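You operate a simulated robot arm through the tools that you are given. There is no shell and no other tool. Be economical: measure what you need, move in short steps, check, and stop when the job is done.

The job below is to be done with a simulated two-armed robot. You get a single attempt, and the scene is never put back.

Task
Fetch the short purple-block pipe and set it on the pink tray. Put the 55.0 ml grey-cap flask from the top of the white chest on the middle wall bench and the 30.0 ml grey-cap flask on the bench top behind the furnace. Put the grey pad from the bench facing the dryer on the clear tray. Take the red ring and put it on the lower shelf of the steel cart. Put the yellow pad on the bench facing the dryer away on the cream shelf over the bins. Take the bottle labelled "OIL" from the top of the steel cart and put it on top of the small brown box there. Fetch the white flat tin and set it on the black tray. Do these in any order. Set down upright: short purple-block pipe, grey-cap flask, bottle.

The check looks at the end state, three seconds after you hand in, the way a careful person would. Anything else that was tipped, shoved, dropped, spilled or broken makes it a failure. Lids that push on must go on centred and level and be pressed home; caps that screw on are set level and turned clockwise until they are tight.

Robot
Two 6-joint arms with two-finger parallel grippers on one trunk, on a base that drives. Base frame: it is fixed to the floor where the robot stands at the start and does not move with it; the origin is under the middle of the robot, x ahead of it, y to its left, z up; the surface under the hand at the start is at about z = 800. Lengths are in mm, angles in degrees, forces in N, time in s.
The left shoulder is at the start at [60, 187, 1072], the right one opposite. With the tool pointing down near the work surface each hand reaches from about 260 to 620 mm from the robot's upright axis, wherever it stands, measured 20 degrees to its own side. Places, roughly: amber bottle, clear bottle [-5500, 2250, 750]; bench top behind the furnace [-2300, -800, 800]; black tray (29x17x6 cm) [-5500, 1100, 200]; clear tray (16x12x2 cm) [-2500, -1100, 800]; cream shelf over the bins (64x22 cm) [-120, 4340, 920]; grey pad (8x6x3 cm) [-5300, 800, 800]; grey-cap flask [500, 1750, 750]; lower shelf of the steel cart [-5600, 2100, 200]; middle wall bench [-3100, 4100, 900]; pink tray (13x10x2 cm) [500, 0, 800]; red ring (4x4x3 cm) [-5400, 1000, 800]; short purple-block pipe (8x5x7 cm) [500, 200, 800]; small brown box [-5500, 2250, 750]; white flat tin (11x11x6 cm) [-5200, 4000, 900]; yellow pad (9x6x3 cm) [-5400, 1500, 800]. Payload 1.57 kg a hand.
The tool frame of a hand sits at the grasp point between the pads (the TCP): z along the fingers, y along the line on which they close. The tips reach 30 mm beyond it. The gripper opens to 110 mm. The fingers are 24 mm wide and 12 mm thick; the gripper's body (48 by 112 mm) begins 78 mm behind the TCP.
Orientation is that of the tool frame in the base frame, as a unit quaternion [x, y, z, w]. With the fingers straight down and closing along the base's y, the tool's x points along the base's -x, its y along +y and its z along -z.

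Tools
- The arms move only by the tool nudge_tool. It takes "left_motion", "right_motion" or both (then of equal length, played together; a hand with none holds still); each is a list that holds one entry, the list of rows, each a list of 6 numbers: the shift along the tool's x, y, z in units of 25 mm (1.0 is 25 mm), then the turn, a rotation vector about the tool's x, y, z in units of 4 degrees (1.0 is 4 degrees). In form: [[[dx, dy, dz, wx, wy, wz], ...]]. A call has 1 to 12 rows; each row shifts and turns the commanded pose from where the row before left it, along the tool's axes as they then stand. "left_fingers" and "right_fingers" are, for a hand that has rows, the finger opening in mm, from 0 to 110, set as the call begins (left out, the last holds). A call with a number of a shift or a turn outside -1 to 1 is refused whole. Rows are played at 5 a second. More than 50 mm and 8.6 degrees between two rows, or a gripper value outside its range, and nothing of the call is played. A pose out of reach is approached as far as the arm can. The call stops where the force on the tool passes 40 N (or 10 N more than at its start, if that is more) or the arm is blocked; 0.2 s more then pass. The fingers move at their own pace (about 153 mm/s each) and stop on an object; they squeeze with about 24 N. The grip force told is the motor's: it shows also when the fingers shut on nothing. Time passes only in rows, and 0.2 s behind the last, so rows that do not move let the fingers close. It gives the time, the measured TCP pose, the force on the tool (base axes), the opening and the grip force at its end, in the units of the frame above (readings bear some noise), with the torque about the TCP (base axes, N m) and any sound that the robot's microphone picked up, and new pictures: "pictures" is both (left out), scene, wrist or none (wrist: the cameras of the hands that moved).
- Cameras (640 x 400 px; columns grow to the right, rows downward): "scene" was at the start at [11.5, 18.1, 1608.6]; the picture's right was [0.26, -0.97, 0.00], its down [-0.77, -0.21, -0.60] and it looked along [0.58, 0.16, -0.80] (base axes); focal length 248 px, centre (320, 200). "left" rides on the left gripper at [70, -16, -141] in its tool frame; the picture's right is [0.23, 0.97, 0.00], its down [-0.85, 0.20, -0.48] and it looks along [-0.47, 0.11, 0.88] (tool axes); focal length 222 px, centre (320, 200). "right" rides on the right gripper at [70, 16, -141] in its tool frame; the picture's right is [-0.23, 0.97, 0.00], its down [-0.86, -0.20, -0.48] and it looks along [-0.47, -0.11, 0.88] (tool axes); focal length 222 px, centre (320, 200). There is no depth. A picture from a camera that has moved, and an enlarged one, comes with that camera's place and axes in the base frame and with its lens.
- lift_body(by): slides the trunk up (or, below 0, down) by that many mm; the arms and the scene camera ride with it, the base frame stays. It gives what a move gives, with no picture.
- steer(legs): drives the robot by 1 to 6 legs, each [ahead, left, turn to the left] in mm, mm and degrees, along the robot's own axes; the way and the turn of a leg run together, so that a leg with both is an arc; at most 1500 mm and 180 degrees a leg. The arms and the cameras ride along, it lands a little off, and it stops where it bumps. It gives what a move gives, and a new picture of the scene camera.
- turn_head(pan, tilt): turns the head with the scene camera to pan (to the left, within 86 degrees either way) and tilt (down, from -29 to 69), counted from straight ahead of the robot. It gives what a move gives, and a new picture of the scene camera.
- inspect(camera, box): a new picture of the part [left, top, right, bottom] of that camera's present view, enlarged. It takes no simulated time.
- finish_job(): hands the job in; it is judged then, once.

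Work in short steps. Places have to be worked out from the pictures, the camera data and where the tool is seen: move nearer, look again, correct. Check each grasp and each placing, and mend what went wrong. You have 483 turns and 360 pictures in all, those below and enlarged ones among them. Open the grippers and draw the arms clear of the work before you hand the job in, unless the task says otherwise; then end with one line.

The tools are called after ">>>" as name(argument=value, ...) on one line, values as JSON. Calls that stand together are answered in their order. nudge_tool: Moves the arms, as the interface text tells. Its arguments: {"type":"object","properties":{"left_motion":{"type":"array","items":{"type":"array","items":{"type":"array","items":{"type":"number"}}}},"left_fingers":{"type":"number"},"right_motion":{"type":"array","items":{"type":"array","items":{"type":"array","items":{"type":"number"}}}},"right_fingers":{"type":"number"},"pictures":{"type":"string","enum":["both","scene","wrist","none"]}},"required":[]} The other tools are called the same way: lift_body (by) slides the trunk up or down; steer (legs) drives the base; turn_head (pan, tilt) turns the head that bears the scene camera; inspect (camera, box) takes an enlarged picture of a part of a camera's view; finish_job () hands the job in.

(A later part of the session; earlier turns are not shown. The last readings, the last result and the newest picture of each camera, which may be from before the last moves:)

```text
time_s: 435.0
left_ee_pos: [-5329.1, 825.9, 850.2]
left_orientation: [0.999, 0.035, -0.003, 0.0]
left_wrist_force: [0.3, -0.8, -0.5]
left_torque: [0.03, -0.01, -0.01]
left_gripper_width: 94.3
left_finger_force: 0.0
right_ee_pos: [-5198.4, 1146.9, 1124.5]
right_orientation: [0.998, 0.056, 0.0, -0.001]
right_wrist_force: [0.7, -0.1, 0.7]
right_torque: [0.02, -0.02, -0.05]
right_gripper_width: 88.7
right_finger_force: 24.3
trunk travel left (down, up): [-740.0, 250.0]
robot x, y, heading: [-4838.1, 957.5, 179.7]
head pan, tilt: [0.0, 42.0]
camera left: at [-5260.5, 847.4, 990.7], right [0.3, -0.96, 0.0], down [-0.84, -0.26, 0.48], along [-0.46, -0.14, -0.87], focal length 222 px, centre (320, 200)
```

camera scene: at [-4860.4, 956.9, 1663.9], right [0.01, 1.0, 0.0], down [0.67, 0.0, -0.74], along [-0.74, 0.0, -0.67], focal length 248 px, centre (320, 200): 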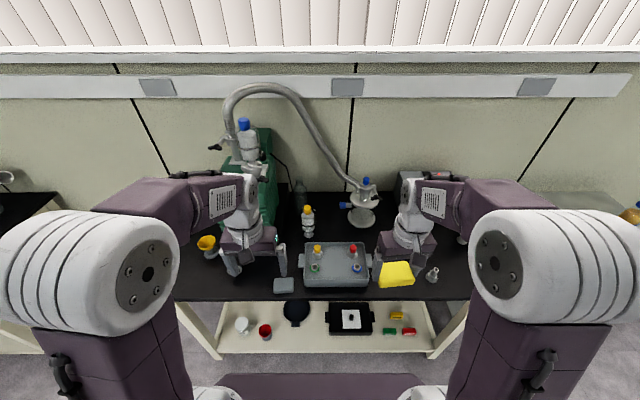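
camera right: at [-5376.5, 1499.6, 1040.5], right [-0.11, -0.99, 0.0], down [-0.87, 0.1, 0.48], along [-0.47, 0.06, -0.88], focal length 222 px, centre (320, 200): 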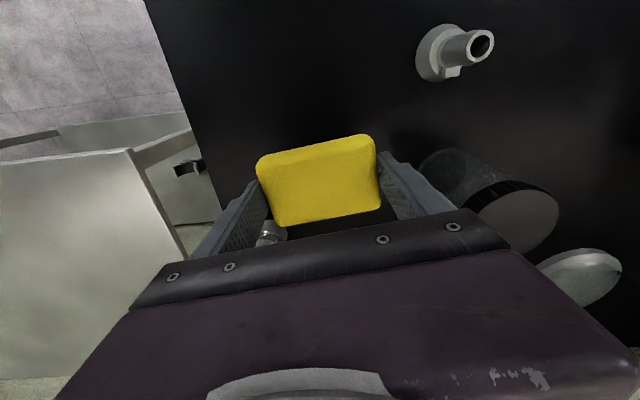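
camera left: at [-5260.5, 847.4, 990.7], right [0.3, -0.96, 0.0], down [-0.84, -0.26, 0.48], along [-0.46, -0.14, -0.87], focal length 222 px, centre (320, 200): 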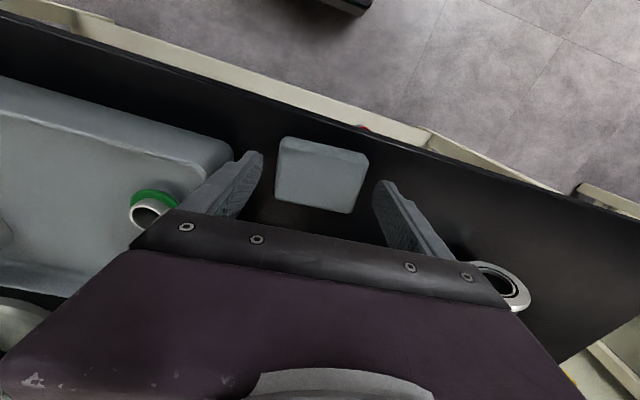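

Centred; pad top z≈816. I lower to TCP ≈827 and close.

>>> nudge_tool(left_motion=[[[0, -0.03, 0.5, 0, 0, 0], [0, 0, 0.42, 0, 0, 0], [0, 0, 0, 0, 0, 0]]], pictures="none")

>>> nudge_tool(left_motion=[[[0, 0, 0, 0, 0, 0], [0, 0, 0, 0, 0, 0], [0, 0, 0, 0, 0, 0]]], left_fingers=0, pictures="none")

>>> nudge_tool(left_motion=[[[0, 0, -0.5, 0, 0, 0], [0, 0, -1, 0, 0, 0], [0, 0, -1, 0, 0, 0], [0, 0, 0, 0, 0, 0]]], pictures="both")

```text
time_s: 435.8
left_ee_pos: [-5330.5, 826.7, 830.7]
left_orientation: [0.999, 0.035, -0.006, 0.001]
left_wrist_force: [1.5, -1.8, 20.5]
left_torque: [-0.73, -0.31, -0.06]
left_gripper_width: 94.6
left_finger_force: 0.4
right_ee_pos: [-5197.4, 1147.2, 1125.5]
right_orientation: [0.998, 0.056, 0.0, -0.001]
right_wrist_force: [-0.1, 0.0, -1.2]
right_torque: [0.0, -0.03, -0.02]
right_gripper_width: 88.6
right_finger_force: 23.9
trunk travel left (down, up): [-740.0, 250.0]
robot x, y, heading: [-4833.5, 953.5, 179.5]
head pan, tilt: [0.0, 42.0]
```

```text
time_s: 436.6
left_ee_pos: [-5329.1, 825.7, 829.8]
left_orientation: [0.999, 0.035, -0.006, -0.001]
left_wrist_force: [-3.0, -9.4, 30.5]
left_torque: [-1.46, -0.36, -0.01]
left_gripper_width: 73.8
left_finger_force: 24.1
right_ee_pos: [-5197.9, 1145.8, 1125.2]
right_orientation: [0.998, 0.056, -0.001, -0.001]
right_wrist_force: [-0.1, 0.6, 0.2]
right_torque: [-0.02, 0.03, 0.01]
right_gripper_width: 88.6
right_finger_force: 24.4
trunk travel left (down, up): [-740.0, 250.0]
robot x, y, heading: [-4836.4, 958.1, 179.8]
head pan, tilt: [0.0, 42.0]
```

```text
time_s: 437.6
left_ee_pos: [-5329.6, 826.6, 891.8]
left_orientation: [0.999, 0.036, -0.004, 0.001]
left_wrist_force: [-0.3, 0.5, -0.1]
left_torque: [-0.01, 0.02, 0.0]
left_gripper_width: 73.8
left_finger_force: 23.5
right_ee_pos: [-5199.8, 1146.2, 1123.5]
right_orientation: [0.998, 0.056, 0.001, -0.001]
right_wrist_force: [-0.2, -0.3, -0.8]
right_torque: [0.01, 0.0, -0.04]
right_gripper_width: 88.7
right_finger_force: 24.2
trunk travel left (down, up): [-740.0, 250.0]
robot x, y, heading: [-4831.3, 954.7, 179.8]
head pan, tilt: [0.0, 42.0]
camera scene: at [-4861.0, 955.9, 1663.9], right [0.0, 1.0, 0.0], down [0.67, 0.0, -0.74], along [-0.74, 0.0, -0.67], focal length 248 px, centre (320, 200)
camera left: at [-5260.8, 848.2, 1032.2], right [0.3, -0.96, 0.0], down [-0.84, -0.26, 0.48], along [-0.46, -0.14, -0.88], focal length 222 px, centre (320, 200)
```

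scene: 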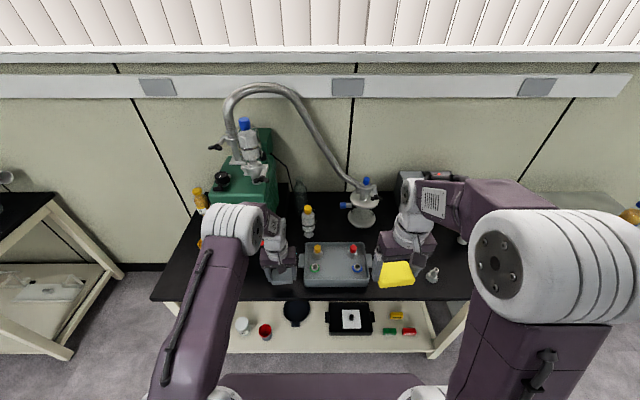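
left: 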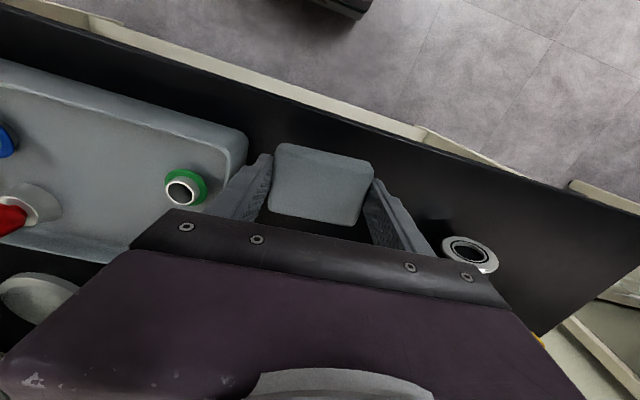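

Both pads held. I raise and retract, then drive round to the clear tray end of the island.

>>> nudge_tool(left_motion=[[[0, 0, -1, 0, 0, 0], [0, 0, -1, 0, 0, 0], [0, 0, -1, 0, 0, 0], [0, 0, -1, 0, 0, 0], [0, 0, -1, 0, 0, 0], [0, 0, -1, 0, 0, 0], [1, 0, -1, 0, 0, 0], [1, 0, -1, 0, 0, 0], [1, 0, -1, 0, 0, 0], [1, 0.5, 0, 0, 0, 0], [0.5, 0.5, 0, 0, 0, 0]]], pictures="none")

>>> steer(legs=[[-50, 0, 0], [0, 1500, 0], [0, 1320, 0], [0, 0, -90], [0, -1500, 0], [0, -950, 0]])

```text
time_s: 440.0
left_ee_pos: [-5214.8, 809.9, 1115.5]
left_orientation: [0.999, 0.036, -0.004, 0.0]
left_wrist_force: [-0.5, 0.3, 0.4]
left_torque: [-0.01, 0.0, -0.03]
left_gripper_width: 73.5
left_finger_force: 23.8
right_ee_pos: [-5199.0, 1145.5, 1125.2]
right_orientation: [0.998, 0.056, 0.0, -0.001]
right_wrist_force: [0.0, 0.3, 0.3]
right_torque: [0.04, -0.06, 0.03]
right_gripper_width: 88.8
right_finger_force: 23.8
trunk travel left (down, up): [-740.0, 250.0]
robot x, y, heading: [-4838.3, 956.4, 179.6]
head pan, tilt: [0.0, 42.0]
```

```text
time_s: 469.6
left_ee_pos: [-2503.9, -1476.6, 1113.5]
left_orientation: [0.736, -0.677, -0.003, -0.002]
left_wrist_force: [0.7, 0.1, -1.1]
left_torque: [-0.01, 0.01, 0.02]
left_gripper_width: 73.8
left_finger_force: 23.9
right_ee_pos: [-2164.8, -1488.9, 1124.1]
right_orientation: [0.751, -0.661, 0.001, 0.0]
right_wrist_force: [-0.3, 0.5, -0.5]
right_torque: [0.01, 0.01, 0.0]
right_gripper_width: 88.7
right_finger_force: 24.6
trunk travel left (down, up): [-740.0, 250.0]
robot x, y, heading: [-2350.7, -1851.9, 90.6]
head pan, tilt: [0.0, 42.0]
camera scene: at [-2350.6, -1831.8, 1663.9], right [1.0, 0.01, 0.0], down [0.01, -0.67, -0.74], along [-0.01, 0.74, -0.67], focal length 248 px, centre (320, 200)
```

scene: 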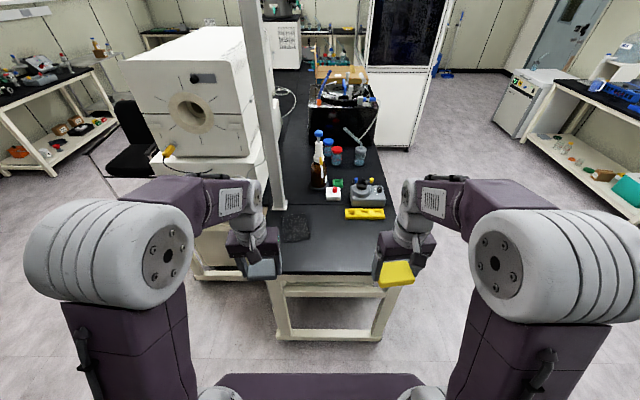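

I zoom on the clear tray.

>>> inspect(camera="scene", box=[255, 190, 355, 260])

```text
5.71 times, centred on (305, 225) of scene
camera zoom: at [-2350.6, -1831.8, 1663.9], right [1.0, 0.01, 0.0], down [0.01, -0.67, -0.74], along [-0.01, 0.74, -0.67], focal length 1416 px, centre (406, 57)
```

zoom: 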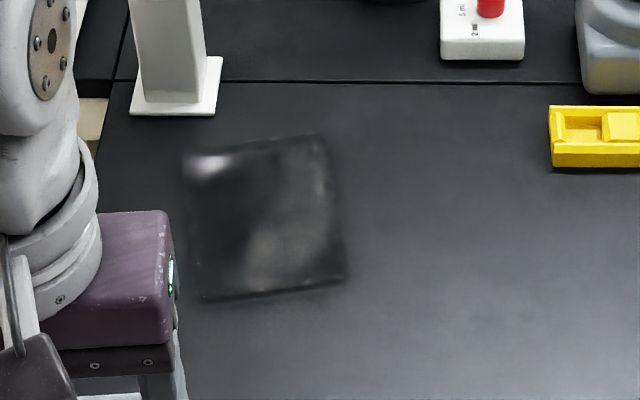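

Clear tray centre (−2474, −1076), long side ~155 mm nearly along y (turned ~10°). I drive ahead 230 and turn the left hand −95° so the pad's grip axis runs along the tray.

>>> steer(legs=[[230, 0, 0]])

>>> nudge_tool(left_motion=[[[0, 0, 0, 0, 0, -1], [0, 0, 0, 0, 0, -1], [0, 0, 0, 0, 0, -1], [0, 0, 0, 0, 0, -1], [0, 0, 0, 0, 0, -1], [0, 0, 0, 0, 0, -1], [0, 0, 0, 0, 0, -1], [0, 0, 0, 0, 0, -1], [0, 0, 0, 0, 0, -1], [0, 0, 0, 0, 0, -1], [0, 0, 0, 0, 0, -1], [0, 0, 0, 0, 0, -1]]], pictures="none")

>>> nudge_tool(left_motion=[[[0, 0, 0, 0, 0, -1], [0, 0, 0, 0, 0, -1], [0, 0, 0, 0, 0, -1], [0, 0, 0, 0, 0, -1], [0, 0, 0, 0, 0, -1], [0, 0, 0, 0, 0, -1], [0, 0, 0, 0, 0, -1], [0, 0, 0, 0, 0, -1], [0, 0, 0, 0, 0, -1], [0, 0, 0, 0, 0, -1], [0, 0, 0, 0, 0, -1], [0, 0, 0, 0, 0, -0.7]]], pictures="both")

```text
time_s: 471.3
left_ee_pos: [-2503.0, -1249.4, 1114.4]
left_orientation: [0.735, -0.678, -0.003, -0.003]
left_wrist_force: [-0.4, 0.4, -0.3]
left_torque: [-0.01, -0.02, 0.01]
left_gripper_width: 73.8
left_finger_force: 24.2
right_ee_pos: [-2165.1, -1261.1, 1124.9]
right_orientation: [0.749, -0.663, 0.0, -0.001]
right_wrist_force: [0.1, 0.1, -0.5]
right_torque: [0.02, 0.0, -0.02]
right_gripper_width: 88.8
right_finger_force: 23.7
trunk travel left (down, up): [-740.0, 250.0]
robot x, y, heading: [-2349.2, -1625.4, 90.6]
head pan, tilt: [0.0, 42.0]
camera scene: at [-2351.7, -1604.6, 1663.9], right [1.0, 0.01, 0.0], down [0.0, -0.67, -0.74], along [0.0, 0.74, -0.67], focal length 248 px, centre (320, 200)
```

scene: 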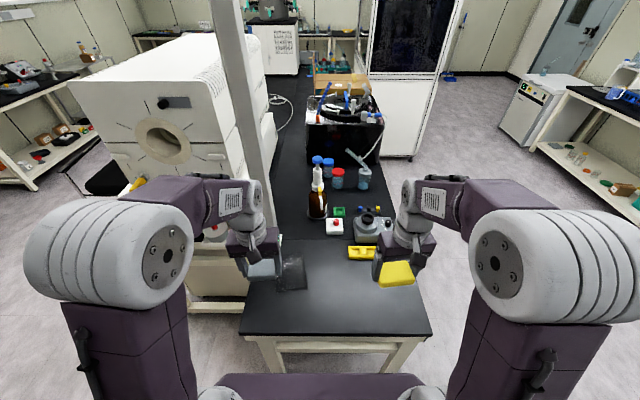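

```text
time_s: 473.9
left_ee_pos: [-2502.5, -1248.8, 1114.1]
left_orientation: [0.947, -0.32, -0.002, -0.004]
left_wrist_force: [0.8, 0.0, -0.1]
left_torque: [-0.02, 0.02, 0.02]
left_gripper_width: 73.6
left_finger_force: 23.8
right_ee_pos: [-2164.4, -1260.9, 1123.8]
right_orientation: [0.749, -0.663, 0.001, 0.0]
right_wrist_force: [-0.4, 0.2, -0.1]
right_torque: [0.01, 0.0, 0.02]
right_gripper_width: 88.6
right_finger_force: 23.7
trunk travel left (down, up): [-740.0, 250.0]
robot x, y, heading: [-2353.1, -1627.9, 90.3]
head pan, tilt: [0.0, 42.0]
```

```text
time_s: 476.5
left_ee_pos: [-2503.2, -1247.3, 1114.7]
left_orientation: [0.997, 0.083, 0.0, -0.003]
left_wrist_force: [0.7, -0.1, 0.1]
left_torque: [-0.02, 0.01, 0.0]
left_gripper_width: 73.8
left_finger_force: 24.2
right_ee_pos: [-2165.3, -1260.4, 1125.5]
right_orientation: [0.748, -0.663, 0.001, 0.001]
right_wrist_force: [0.5, 0.8, -0.3]
right_torque: [0.02, 0.02, -0.03]
right_gripper_width: 88.8
right_finger_force: 23.8
trunk travel left (down, up): [-740.0, 250.0]
robot x, y, heading: [-2349.4, -1625.9, 90.2]
head pan, tilt: [0.0, 42.0]
camera scene: at [-2351.6, -1603.1, 1663.9], right [1.0, 0.01, 0.0], down [0.0, -0.67, -0.74], along [0.0, 0.74, -0.67], focal length 248 px, centre (320, 200)
camera left: at [-2437.0, -1221.2, 1254.9], right [0.38, -0.92, -0.01], down [-0.81, -0.34, 0.48], along [-0.44, -0.18, -0.88], focal length 222 px, centre (320, 200)
```

scene: 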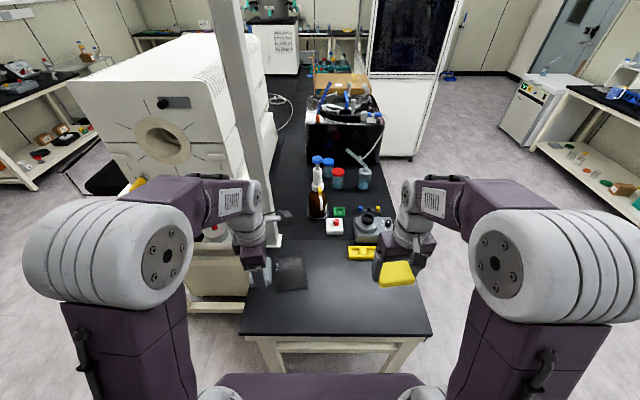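
left: 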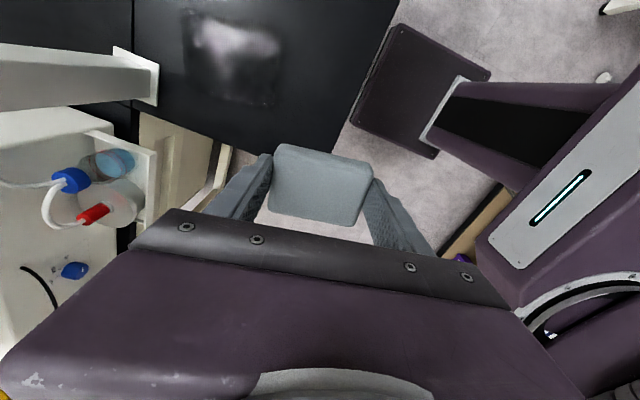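

I move over the tray centre at height and look.

>>> nudge_tool(left_motion=[[[0.8, -0.6, 0, 0, 0, 0], [0.8, -0.9, 0, 0, 0, 0], [0.68, -1, 0, 0, 0, 0], [0, -1, 0, 0, 0, 0], [0, -1, 0, 0, 0, 0], [0, -1, 0, 0, 0, 0], [0, -1, 0, 0, 0, 0], [0, 0, 1, 0, 0, 0], [0, 0, 1, 0, 0, 0], [0, 0, 1, 0, 0, 0], [0, 0, 1, 0, 0, 0], [0, 0, 0, 0, 0, 0]]], pictures="both")

```text
time_s: 479.1
left_ee_pos: [-2473.5, -1078.3, 1015.1]
left_orientation: [0.997, 0.082, 0.0, -0.004]
left_wrist_force: [0.6, 0.5, -0.8]
left_torque: [-0.01, -0.03, -0.01]
left_gripper_width: 73.8
left_finger_force: 24.0
right_ee_pos: [-2165.1, -1260.6, 1124.5]
right_orientation: [0.749, -0.663, 0.001, 0.0]
right_wrist_force: [0.3, 0.5, 0.0]
right_torque: [0.0, -0.03, 0.0]
right_gripper_width: 88.5
right_finger_force: 24.4
trunk travel left (down, up): [-740.0, 250.0]
robot x, y, heading: [-2353.1, -1620.7, 90.2]
head pan, tilt: [0.0, 42.0]
camera scene: at [-2351.6, -1603.2, 1663.9], right [1.0, 0.01, 0.0], down [0.0, -0.67, -0.74], along [0.0, 0.74, -0.67], focal length 248 px, centre (320, 200)
camera left: at [-2406.8, -1050.9, 1155.9], right [0.38, -0.92, -0.01], down [-0.81, -0.34, 0.48], along [-0.44, -0.18, -0.88], focal length 222 px, centre (320, 200)
```

scene: 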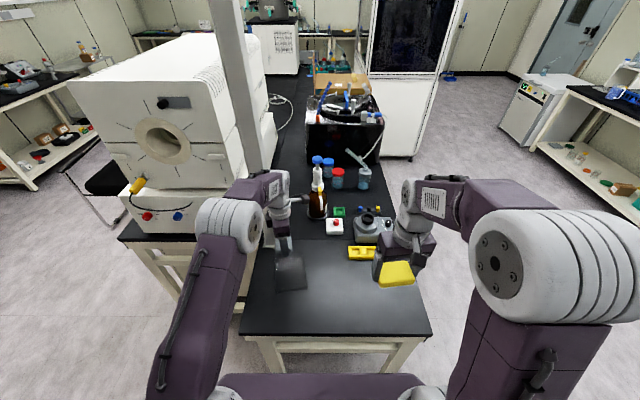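
left: 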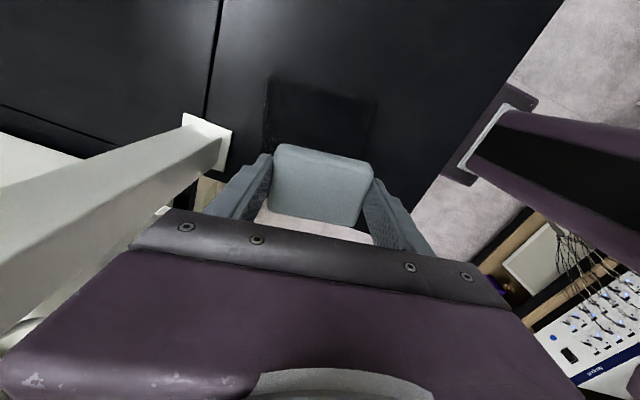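

Tray spans tool-y −84…+71; I shift −7 mm, then lower toward the tray.

>>> nudge_tool(left_motion=[[[-0.14, -0.27, 0, 0, 0, 0], [0, 0, 1, 0, 0, 0], [0, 0, 1, 0, 0, 0], [0, 0, 1, 0, 0, 0], [0, 0, 1, 0, 0, 0], [0, 0, 1, 0, 0, 0], [0, 0, 0.8, 0, 0, 0], [0, 0, 0, 0, 0, 0]]], pictures="both")

```text
time_s: 480.9
left_ee_pos: [-2477.7, -1069.6, 869.7]
left_orientation: [0.997, 0.082, 0.0, -0.003]
left_wrist_force: [0.7, -0.3, 0.4]
left_torque: [0.02, -0.01, 0.0]
left_gripper_width: 73.4
left_finger_force: 23.8
right_ee_pos: [-2163.8, -1260.3, 1125.3]
right_orientation: [0.75, -0.662, 0.0, 0.001]
right_wrist_force: [-0.1, -0.8, 0.2]
right_torque: [-0.02, -0.02, 0.01]
right_gripper_width: 88.7
right_finger_force: 24.0
trunk travel left (down, up): [-740.0, 250.0]
robot x, y, heading: [-2349.6, -1626.7, 90.2]
head pan, tilt: [0.0, 42.0]
camera scene: at [-2351.5, -1603.2, 1663.9], right [1.0, 0.01, 0.0], down [0.0, -0.67, -0.74], along [0.0, 0.74, -0.67], focal length 248 px, centre (320, 200)
camera left: at [-2411.8, -1042.6, 1010.4], right [0.38, -0.92, -0.01], down [-0.81, -0.34, 0.48], along [-0.44, -0.18, -0.88], focal length 222 px, centre (320, 200)
```

scene: 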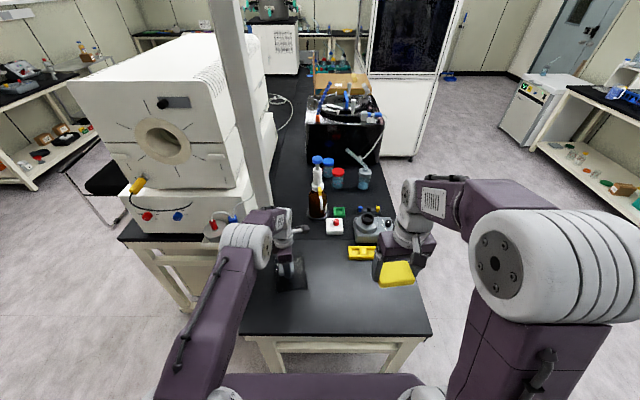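
left: 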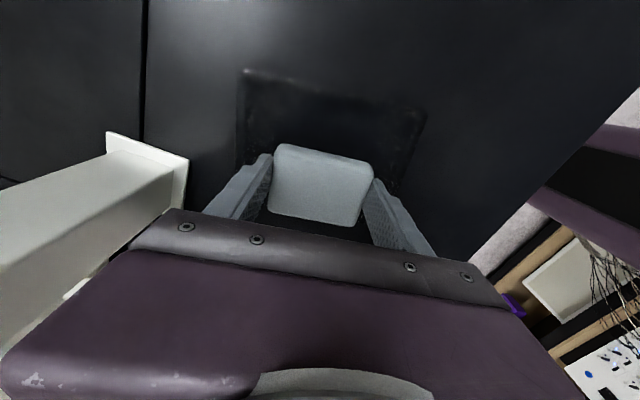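

Centred. I lower the rest of the way in small steps.

>>> nudge_tool(left_motion=[[[0, 0, 0.4, 0, 0, 0], [0, 0, 0.4, 0, 0, 0], [0, 0, 0.2, 0, 0, 0], [0, 0, 0.2, 0, 0, 0], [0, 0, 0.15, 0, 0, 0], [0, 0, 0.15, 0, 0, 0]]], pictures="none")

```text
time_s: 482.3
left_ee_pos: [-2477.0, -1069.4, 834.2]
left_orientation: [0.997, 0.082, 0.0, -0.005]
left_wrist_force: [-0.7, 1.5, 8.5]
left_torque: [-0.3, 0.17, -0.04]
left_gripper_width: 73.6
left_finger_force: 23.8
right_ee_pos: [-2165.4, -1262.6, 1124.4]
right_orientation: [0.749, -0.662, 0.0, 0.001]
right_wrist_force: [-0.7, 0.1, 0.0]
right_torque: [0.04, -0.05, 0.02]
right_gripper_width: 88.8
right_finger_force: 24.1
trunk travel left (down, up): [-740.0, 250.0]
robot x, y, heading: [-2350.6, -1625.4, 90.2]
head pan, tilt: [0.0, 42.0]
```

Contact at 834. I open to 92 and rise.

>>> nudge_tool(left_motion=[[[0, 0, -0.04, 0, 0, 0], [0, 0, 0, 0, 0, 0], [0, 0, 0, 0, 0, 0]]], left_fingers=92, pictures="none")

>>> nudge_tool(left_motion=[[[0, 0, -0.5, 0, 0, 0], [0, 0, -1, 0, 0, 0], [0, 0, -1, 0, 0, 0], [0, 0, -1, 0, 0, 0], [0, 0, -1, 0, 0, 0], [0, 0, -1, 0, 0, 0], [0, 0, -1, 0, 0, 0], [0, 0, -1, 0, 0, 0], [0, 0, -1, 0, 0, 0], [0, 0, -1, 0, 0, 0], [0, 0, 0, 0, 0, 0]]], pictures="wrist")

```text
time_s: 483.1
left_ee_pos: [-2477.8, -1070.6, 833.7]
left_orientation: [0.997, 0.082, 0.0, -0.006]
left_wrist_force: [-2.1, 2.2, 9.7]
left_torque: [-0.39, 0.0, -0.05]
left_gripper_width: 89.0
left_finger_force: 0.0
right_ee_pos: [-2165.4, -1262.0, 1125.3]
right_orientation: [0.749, -0.662, 0.0, -0.001]
right_wrist_force: [-0.3, -0.5, 0.0]
right_torque: [0.01, -0.02, -0.01]
right_gripper_width: 88.7
right_finger_force: 23.9
trunk travel left (down, up): [-740.0, 250.0]
robot x, y, heading: [-2351.2, -1626.9, 90.4]
head pan, tilt: [0.0, 42.0]
```

```text
time_s: 485.5
left_ee_pos: [-2475.3, -1072.0, 1071.3]
left_orientation: [0.997, 0.081, 0.0, -0.004]
left_wrist_force: [0.3, -0.1, -0.5]
left_torque: [-0.02, 0.01, 0.02]
left_gripper_width: 92.0
left_finger_force: 0.0
right_ee_pos: [-2165.1, -1260.9, 1125.9]
right_orientation: [0.749, -0.662, 0.001, 0.0]
right_wrist_force: [0.7, 0.2, 0.0]
right_torque: [0.01, 0.0, 0.03]
right_gripper_width: 88.9
right_finger_force: 24.3
trunk travel left (down, up): [-740.0, 250.0]
robot x, y, heading: [-2350.7, -1626.4, 90.5]
head pan, tilt: [0.0, 42.0]
camera left: at [-2409.8, -1044.4, 1212.4], right [0.38, -0.92, -0.01], down [-0.81, -0.34, 0.48], along [-0.44, -0.18, -0.88], focal length 222 px, centre (320, 200)
```

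left: 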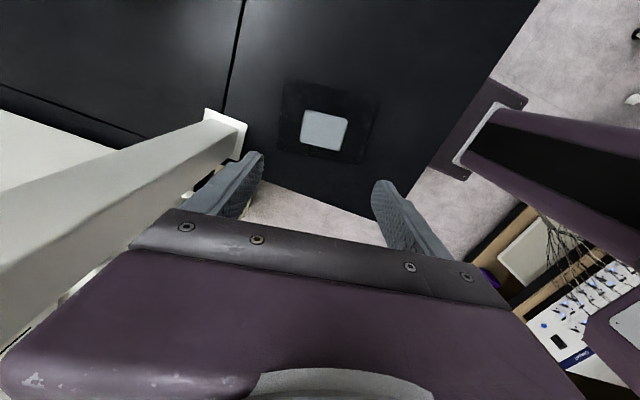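

Grey pad lies on the clear tray. I draw the left hand back toward the robot.

>>> nudge_tool(left_motion=[[[0, 1, -1, 0, 0, 0], [0, 1, -1, 0, 0, 0], [0, 1, 0, 0, 0, 0], [0, 1, 0, 0, 0, 0], [0, 1, 0, 0, 0, 0], [0, 1, 0, 0, 0, 0], [0, 1, 0, 0, 0, 0]]], pictures="none")

>>> inspect(camera="scene", box=[230, 190, 400, 330])

>>> steer(legs=[[-230, 0, -0.5], [0, -1500, 0], [0, -300, 0], [1500, 0, 0], [1500, 0, 0], [1400, 0, 0]])

```text
time_s: 487.1
left_ee_pos: [-2447.9, -1245.1, 1118.6]
left_orientation: [0.997, 0.082, 0.001, -0.004]
left_wrist_force: [0.1, 0.2, -0.7]
left_torque: [0.04, -0.04, -0.02]
left_gripper_width: 92.3
left_finger_force: 0.1
right_ee_pos: [-2165.0, -1262.5, 1125.3]
right_orientation: [0.749, -0.662, 0.0, -0.001]
right_wrist_force: [-0.1, 0.2, 0.7]
right_torque: [0.03, 0.03, 0.02]
right_gripper_width: 88.4
right_finger_force: 24.3
trunk travel left (down, up): [-740.0, 250.0]
robot x, y, heading: [-2352.6, -1625.5, 90.7]
head pan, tilt: [0.0, 42.0]
```

```text
2.86 times, centred on (315, 260) of scene
camera zoom: at [-2351.5, -1604.6, 1663.9], right [1.0, 0.01, 0.0], down [0.0, -0.67, -0.74], along [0.0, 0.74, -0.67], focal length 708 px, centre (334, 29)
```

zoom: 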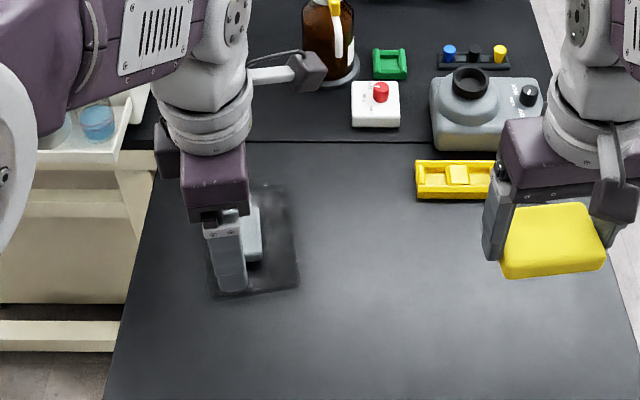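

```text
time_s: 518.2
left_ee_pos: [-618.3, 2929.0, 1118.9]
left_orientation: [0.997, 0.073, 0.001, -0.004]
left_wrist_force: [-0.7, -0.2, 0.0]
left_torque: [0.01, -0.02, 0.0]
left_gripper_width: 91.9
left_finger_force: 0.0
right_ee_pos: [-335.3, 2907.5, 1125.7]
right_orientation: [0.742, -0.671, 0.0, -0.001]
right_wrist_force: [0.1, -0.2, -0.6]
right_torque: [0.03, 0.01, -0.01]
right_gripper_width: 88.7
right_finger_force: 23.9
trunk travel left (down, up): [-740.0, 250.0]
robot x, y, heading: [-529.8, 2547.5, 89.2]
head pan, tilt: [0.0, 42.0]
camera scene: at [-528.5, 2567.9, 1663.9], right [1.0, -0.01, 0.0], down [-0.01, -0.67, -0.74], along [0.01, 0.74, -0.67], focal length 248 px, centre (320, 200)
```

scene: 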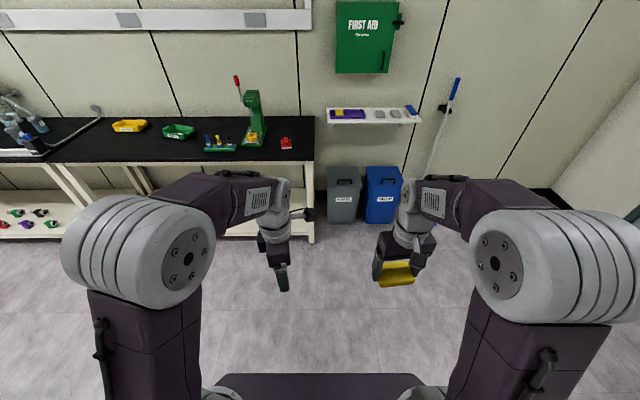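

I zoom in on the cream shelf.

>>> inspect(camera="scene", box=[310, 85, 440, 165])

```text
4.92 times, centred on (375, 125) of scene
camera zoom: at [-528.5, 2567.9, 1663.9], right [1.0, -0.01, 0.0], down [-0.01, -0.67, -0.74], along [0.01, 0.74, -0.67], focal length 1220 px, centre (49, 569)
```

zoom: 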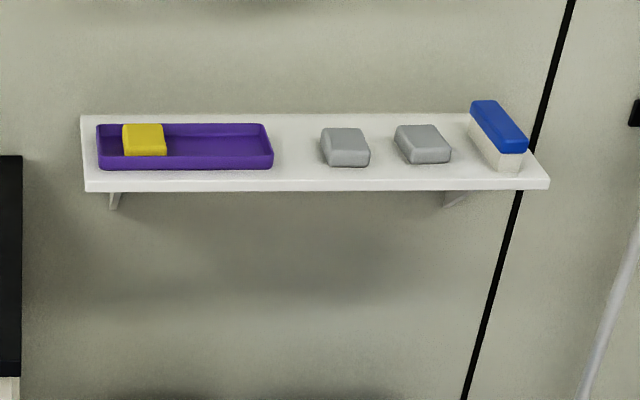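

The shelf has a purple tray (with a yellow pad in it), two grey pads and an eraser. The yellow pad belongs in the purple tray; but the first-aid box hangs above, so I check how far it protrudes.

>>> turn_head(pan=-25, tilt=10)

>>> inspect(camera="scene", box=[200, 100, 440, 260])

```text
time_s: 519.1
left_ee_pos: [-617.2, 2928.6, 1118.4]
left_orientation: [0.997, 0.072, 0.001, -0.004]
left_wrist_force: [0.1, 0.3, 0.5]
left_torque: [0.0, 0.01, -0.02]
left_gripper_width: 91.9
left_finger_force: 0.0
right_ee_pos: [-335.0, 2907.5, 1124.8]
right_orientation: [0.742, -0.67, 0.002, 0.0]
right_wrist_force: [-0.2, -0.9, -1.0]
right_torque: [-0.02, 0.02, -0.05]
right_gripper_width: 88.8
right_finger_force: 24.2
trunk travel left (down, up): [-740.0, 250.0]
robot x, y, heading: [-532.1, 2545.4, 89.3]
head pan, tilt: [-25.0, 10.0]
camera scene: at [-489.3, 2568.2, 1714.5], right [0.9, -0.43, 0.0], down [-0.08, -0.16, -0.98], along [0.43, 0.89, -0.17], focal length 248 px, centre (320, 200)
```

scene: 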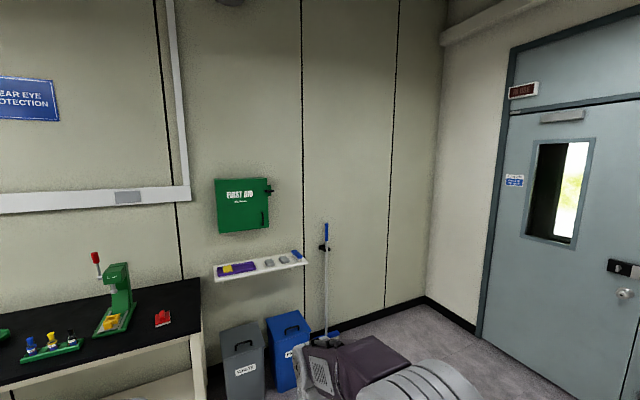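

```text
2.50 times, centred on (320, 180) of scene
camera zoom: at [-489.3, 2568.2, 1714.5], right [0.9, -0.43, 0.0], down [-0.08, -0.16, -0.98], along [0.43, 0.89, -0.17], focal length 620 px, centre (320, 250)
```

zoom: 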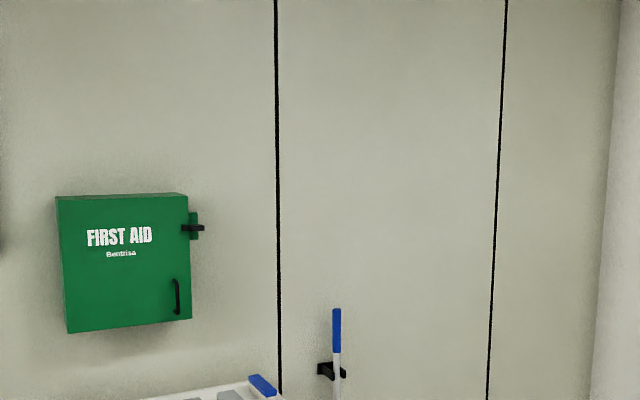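

The box bottom is about z≈1200, x −400…−60. I drive nearer for a better view of its depth.

>>> steer(legs=[[0, -350, 0.7], [880, 0, 0]])

>>> turn_head(pan=8, tilt=22)

```text
time_s: 525.7
left_ee_pos: [-284.5, 3797.4, 1118.0]
left_orientation: [0.996, 0.089, 0.001, -0.003]
left_wrist_force: [0.0, 0.0, -0.6]
left_torque: [-0.02, 0.03, -0.02]
left_gripper_width: 92.3
left_finger_force: 0.0
right_ee_pos: [-1.2, 3784.7, 1126.4]
right_orientation: [0.753, -0.658, 0.001, 0.0]
right_wrist_force: [0.0, 0.4, 0.0]
right_torque: [0.03, 0.01, 0.01]
right_gripper_width: 88.9
right_finger_force: 24.0
trunk travel left (down, up): [-740.0, 250.0]
robot x, y, heading: [-178.3, 3413.5, 91.2]
head pan, tilt: [-25.0, 10.0]
camera scene: at [-143.3, 3441.1, 1714.6], right [0.91, -0.41, 0.0], down [-0.07, -0.16, -0.98], along [0.4, 0.9, -0.17], focal length 248 px, centre (320, 200)
```

scene: 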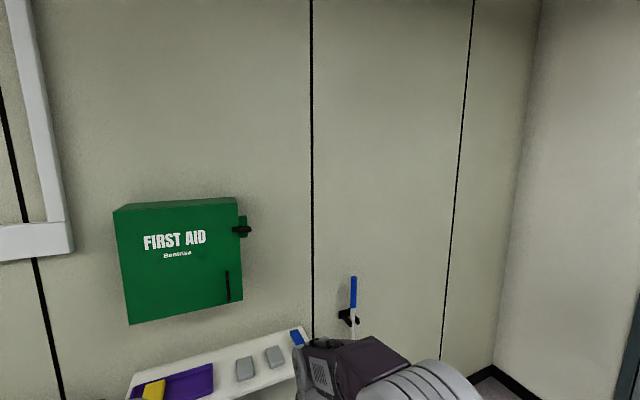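

```text
time_s: 526.6
left_ee_pos: [-284.9, 3796.4, 1117.8]
left_orientation: [0.996, 0.089, 0.001, -0.003]
left_wrist_force: [-0.3, 0.2, 0.3]
left_torque: [0.02, 0.0, -0.01]
left_gripper_width: 92.0
left_finger_force: 0.0
right_ee_pos: [-0.6, 3784.0, 1125.1]
right_orientation: [0.754, -0.657, 0.0, 0.0]
right_wrist_force: [-0.5, 0.8, 0.0]
right_torque: [0.01, -0.01, -0.04]
right_gripper_width: 88.7
right_finger_force: 24.2
trunk travel left (down, up): [-740.0, 250.0]
robot x, y, heading: [-180.2, 3418.9, 91.2]
head pan, tilt: [8.0, 22.0]
camera scene: at [-195.5, 3448.2, 1695.0], right [0.99, 0.16, 0.0], down [0.06, -0.37, -0.93], along [-0.15, 0.92, -0.37], focal length 248 px, centre (320, 200)
```

scene: 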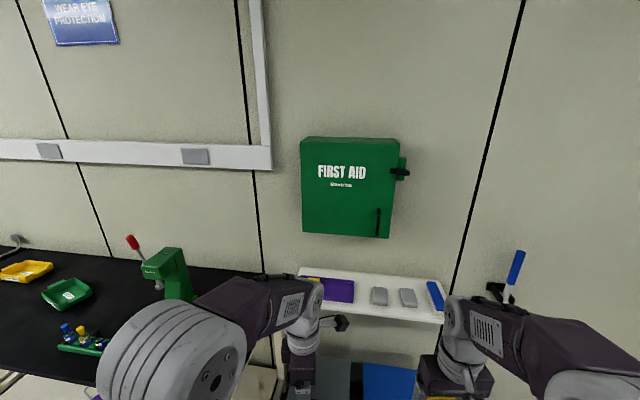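

The first-aid box protrudes to y≈4285 with bottom z≈1215, just over the tray. I'll tilt the right hand ~16° so the wrist stays clear. First I move the left hand well out of the way and square and tilt the right hand.

>>> nudge_tool(left_motion=[[[-1, 0.5, -0.3, 0, 0, 0], [-1, 0.5, -0.3, 0, 0, 0], [-1, 0.5, -0.3, 0, 0, 0], [-1, 0.5, -0.3, 0, 0, 0], [-1, 0.5, 0, 0, 0, 0], [-1, 0.5, 0, 0, 0, 0], [-1, 0, 0, 0, 0, 0], [-1, 0, 0, 0, 0, 0]]], right_motion=[[[0, 0, 0, 0, 0, 0.95], [0, 0, 0, 0, 0, 0.95], [0, 0, 0, 0, -1, 0], [0, 0, 0, 0, -1, 0], [0, 0, 0, 0, -1, 0], [0, 0, 0, 0, -1, 0], [0, 0, 0, 0, 0, 0], [0, 0, 0, 0, 0, 0]]], pictures="scene")

```text
time_s: 528.4
left_ee_pos: [-467.2, 3689.0, 1146.6]
left_orientation: [0.996, 0.088, 0.001, -0.004]
left_wrist_force: [0.3, -0.6, -0.5]
left_torque: [-0.02, -0.01, -0.02]
left_gripper_width: 92.0
left_finger_force: 0.0
right_ee_pos: [-1.1, 3786.0, 1124.8]
right_orientation: [0.701, -0.7, -0.097, -0.097]
right_wrist_force: [-0.4, 1.1, -0.3]
right_torque: [0.0, 0.0, -0.02]
right_gripper_width: 88.9
right_finger_force: 23.8
trunk travel left (down, up): [-740.0, 250.0]
robot x, y, heading: [-179.2, 3419.5, 91.1]
head pan, tilt: [8.0, 22.0]
camera scene: at [-196.6, 3448.8, 1695.0], right [0.99, 0.16, 0.0], down [0.06, -0.37, -0.93], along [-0.15, 0.92, -0.38], focal length 248 px, centre (320, 200)
```

scene: 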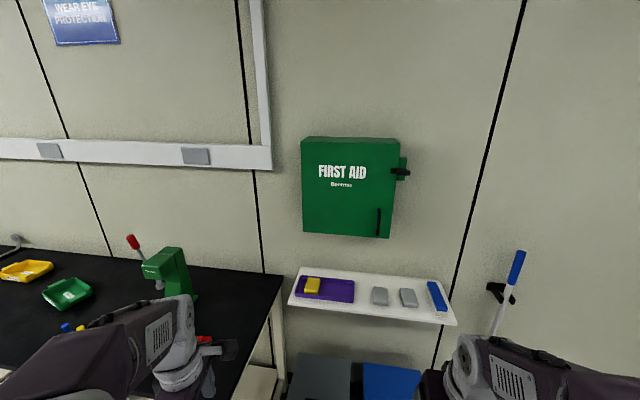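

Now I drive ahead 330 mm.

>>> steer(legs=[[330, 0, -1]])

>>> nudge_tool(right_motion=[[[0, 1, 0.5, 0, 0, 0], [0, 1, 0.5, 0, 0, 0], [0, 1, 0.5, 0, 0, 0], [0, 1, 0.5, 0, 0, 0], [0, 1, 0.5, 0, 0, 0], [0, 1, 0.5, 0, 0, 0], [0, 1, 0.5, 0, 0, 0], [0, 1, 0.5, 0, 0, 0]]], pictures="both")

```text
time_s: 530.6
left_ee_pos: [-465.8, 4021.9, 1146.9]
left_orientation: [0.997, 0.08, 0.0, -0.004]
left_wrist_force: [-0.8, 0.2, 0.8]
left_torque: [-0.02, -0.02, 0.0]
left_gripper_width: 91.9
left_finger_force: 0.1
right_ee_pos: [2.1, 4110.8, 1126.7]
right_orientation: [-0.695, 0.706, 0.097, 0.1]
right_wrist_force: [0.3, -0.5, -0.9]
right_torque: [0.02, 0.02, 0.0]
right_gripper_width: 88.9
right_finger_force: 24.0
trunk travel left (down, up): [-740.0, 250.0]
robot x, y, heading: [-189.0, 3750.0, 89.8]
head pan, tilt: [8.0, 22.0]
camera scene: at [-198.4, 3776.8, 1695.1], right [0.99, 0.14, 0.0], down [0.05, -0.37, -0.93], along [-0.13, 0.92, -0.37], focal length 248 px, centre (320, 200)
```

scene: 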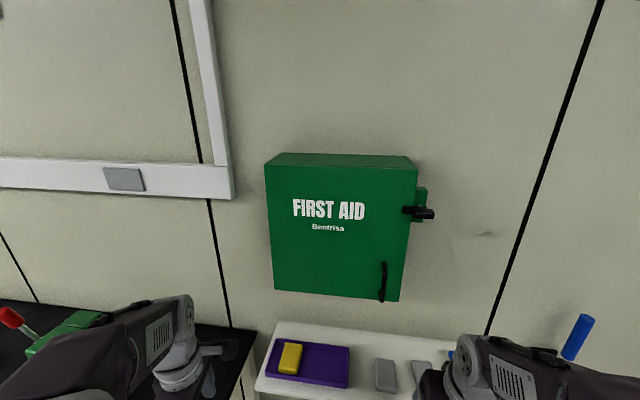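

```text
time_s: 532.4
left_ee_pos: [-467.5, 4023.8, 1145.5]
left_orientation: [0.997, 0.08, 0.0, -0.003]
left_wrist_force: [0.1, 0.4, 0.4]
left_torque: [-0.03, -0.02, 0.03]
left_gripper_width: 92.4
left_finger_force: 0.0
right_ee_pos: [-198.8, 4141.5, 1028.4]
right_orientation: [-0.694, 0.706, 0.096, 0.1]
right_wrist_force: [0.7, 1.0, -0.8]
right_torque: [0.02, 0.01, 0.04]
right_gripper_width: 89.1
right_finger_force: 24.2
trunk travel left (down, up): [-740.0, 250.0]
robot x, y, heading: [-187.9, 3747.5, 89.8]
head pan, tilt: [8.0, 22.0]
camera scene: at [-199.7, 3779.0, 1695.0], right [0.99, 0.14, 0.0], down [0.05, -0.37, -0.93], along [-0.13, 0.92, -0.38], focal length 248 px, centre (320, 200)
camera right: at [-218.0, 4035.2, 1145.3], right [-0.97, 0.23, 0.06], down [0.21, 0.69, 0.7], along [0.12, 0.69, -0.72], focal length 222 px, centre (320, 200)
```

scene: 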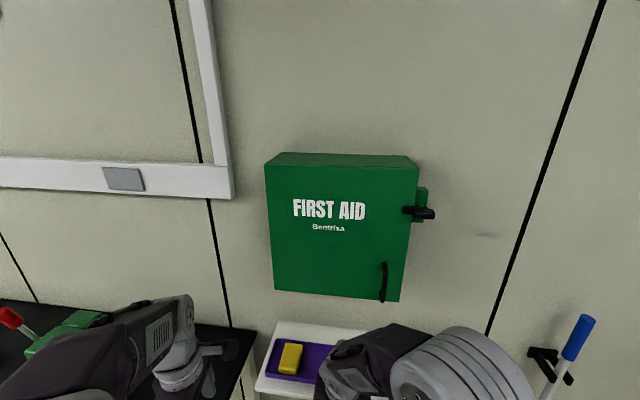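
right: 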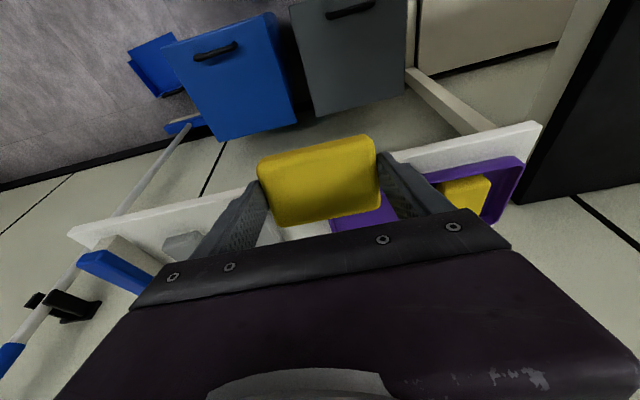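

From this view: tray x −431…−185, y 4249…4364, its yellow pad ends at x≈−333. Target pad centre (−261, 4292). I move sideways, then forward over the tray.

>>> nudge_tool(right_motion=[[[0, 0.83, 0, 0, 0, 0], [0, 0.83, 0, 0, 0, 0], [0, 0.83, 0, 0, 0, 0], [-0.91, 0, 0.26, 0, 0, 0], [-0.91, 0, 0.26, 0, 0, 0], [-0.91, 0, 0.26, 0, 0, 0], [-0.91, 0, 0.26, 0, 0, 0], [0, 0, 0, 0, 0, 0]]], pictures="both")

```text
time_s: 534.2
left_ee_pos: [-464.9, 4022.4, 1146.2]
left_orientation: [0.997, 0.08, 0.0, -0.002]
left_wrist_force: [0.7, -0.3, -0.8]
left_torque: [0.02, 0.03, -0.03]
left_gripper_width: 91.8
left_finger_force: 0.2
right_ee_pos: [-258.7, 4236.9, 1028.2]
right_orientation: [-0.695, 0.706, 0.097, 0.1]
right_wrist_force: [0.3, -0.6, -0.2]
right_torque: [0.02, -0.02, -0.01]
right_gripper_width: 88.7
right_finger_force: 23.9
trunk travel left (down, up): [-740.0, 250.0]
robot x, y, heading: [-183.8, 3747.9, 89.9]
head pan, tilt: [8.0, 22.0]
camera scene: at [-198.5, 3777.8, 1695.0], right [0.99, 0.14, 0.0], down [0.05, -0.37, -0.93], along [-0.13, 0.92, -0.37], focal length 248 px, centre (320, 200)
camera right: at [-277.3, 4131.0, 1145.5], right [-0.97, 0.23, 0.06], down [0.21, 0.69, 0.7], along [0.12, 0.69, -0.72], focal length 222 px, centre (320, 200)
```

scene: 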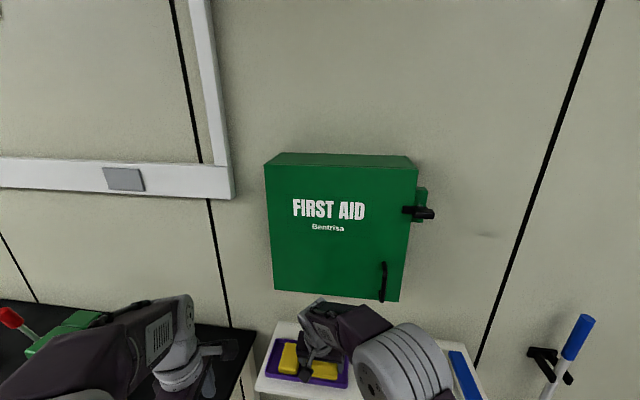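
right: 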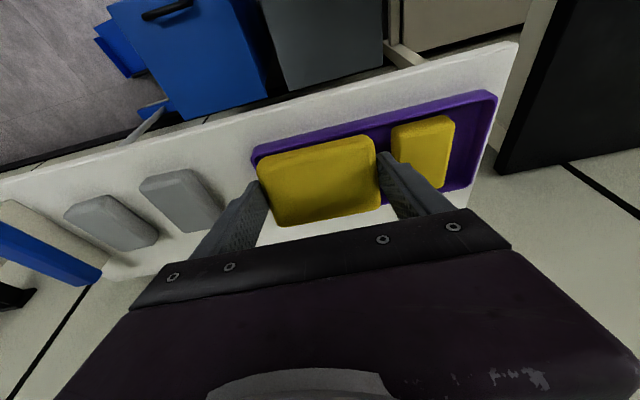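

I lower to z≈1000, then go forward to y≈4284.

>>> nudge_tool(right_motion=[[[0.16, 0.08, 0.54, 0, 0, 0], [0.15, 0.08, 0.54, 0, 0, 0], [-0.9, 0, 0.26, 0, 0, 0], [-0.91, 0, 0.26, 0, 0, 0], [0, 0, 0, 0, 0, 0]]], pictures="both")

>>> inspect(camera="scene", box=[230, 270, 430, 400])

```text
time_s: 535.4
left_ee_pos: [-465.8, 4022.9, 1147.9]
left_orientation: [0.997, 0.08, 0.0, -0.003]
left_wrist_force: [-0.7, -0.8, 0.5]
left_torque: [0.02, -0.02, -0.01]
left_gripper_width: 92.0
left_finger_force: 0.1
right_ee_pos: [-261.2, 4283.0, 1000.1]
right_orientation: [-0.694, 0.706, 0.097, 0.1]
right_wrist_force: [-0.2, 0.5, 0.3]
right_torque: [0.01, -0.03, -0.03]
right_gripper_width: 88.7
right_finger_force: 23.8
trunk travel left (down, up): [-740.0, 250.0]
robot x, y, heading: [-187.0, 3744.3, 90.0]
head pan, tilt: [8.0, 22.0]
camera scene: at [-198.6, 3777.5, 1695.0], right [0.99, 0.14, 0.0], down [0.05, -0.37, -0.93], along [-0.13, 0.92, -0.37], focal length 248 px, centre (320, 200)
camera right: at [-280.3, 4177.9, 1117.5], right [-0.97, 0.23, 0.06], down [0.21, 0.69, 0.7], along [0.12, 0.69, -0.72], focal length 222 px, centre (320, 200)
```

scene: 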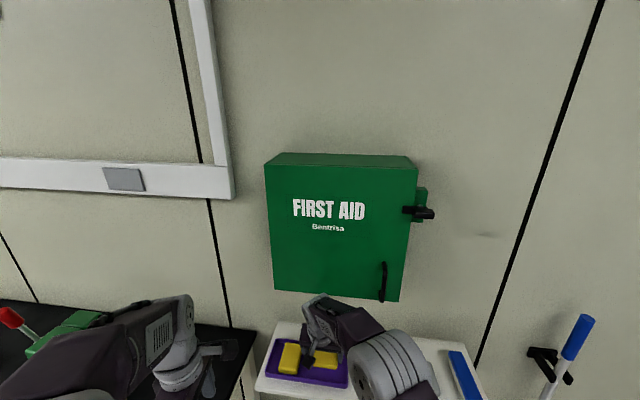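
right: 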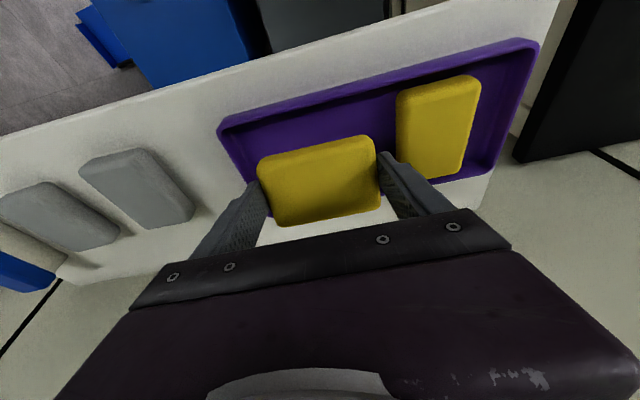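

```text
3.08 times, centred on (330, 335) of scene
camera zoom: at [-198.6, 3777.5, 1695.0], right [0.99, 0.14, 0.0], down [0.05, -0.37, -0.93], along [-0.13, 0.92, -0.37], focal length 763 px, centre (289, -215)
```

zoom: 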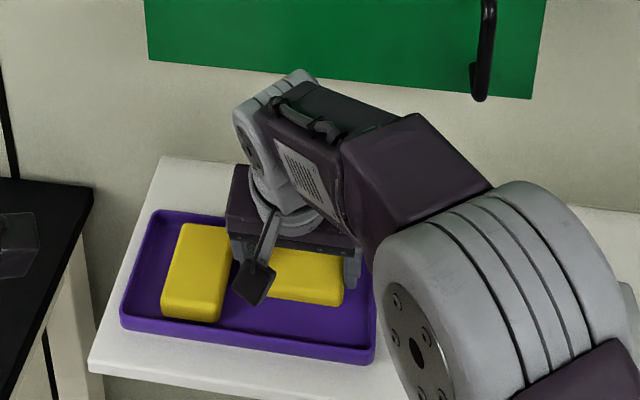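

Clear of the box and nicely over the free part of the tray. I lower straight down in steps.

>>> nudge_tool(right_motion=[[[0.1, 0, 0.38, 0, 0, 0], [0.1, 0, 0.38, 0, 0, 0], [0.06, 0, 0.2, 0, 0, 0], [0.06, 0, 0.2, 0, 0, 0], [0, 0, 0, 0, 0, 0]]], pictures="wrist")

```text
time_s: 536.6
left_ee_pos: [-465.3, 4023.3, 1147.1]
left_orientation: [0.997, 0.081, 0.001, -0.003]
left_wrist_force: [0.0, 0.4, -0.1]
left_torque: [0.02, -0.02, 0.02]
left_gripper_width: 91.8
left_finger_force: 0.0
right_ee_pos: [-260.7, 4284.7, 969.6]
right_orientation: [-0.695, 0.706, 0.097, 0.099]
right_wrist_force: [0.8, 0.4, -0.3]
right_torque: [-0.03, 0.04, 0.0]
right_gripper_width: 88.4
right_finger_force: 24.0
trunk travel left (down, up): [-740.0, 250.0]
robot x, y, heading: [-186.1, 3745.5, 90.0]
head pan, tilt: [8.0, 22.0]
camera right: at [-279.7, 4179.0, 1087.7], right [-0.97, 0.23, 0.06], down [0.21, 0.69, 0.7], along [0.12, 0.69, -0.72], focal length 222 px, centre (320, 200)
```

right: 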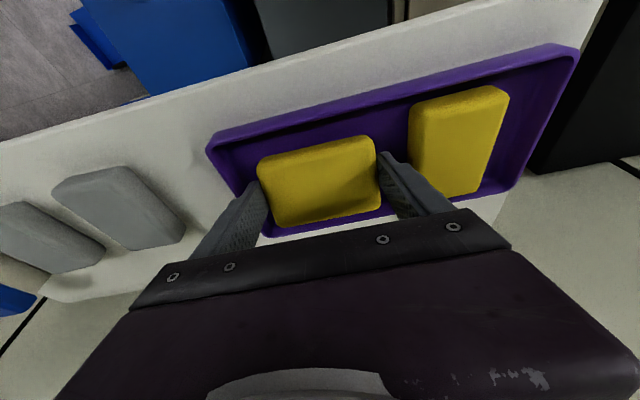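

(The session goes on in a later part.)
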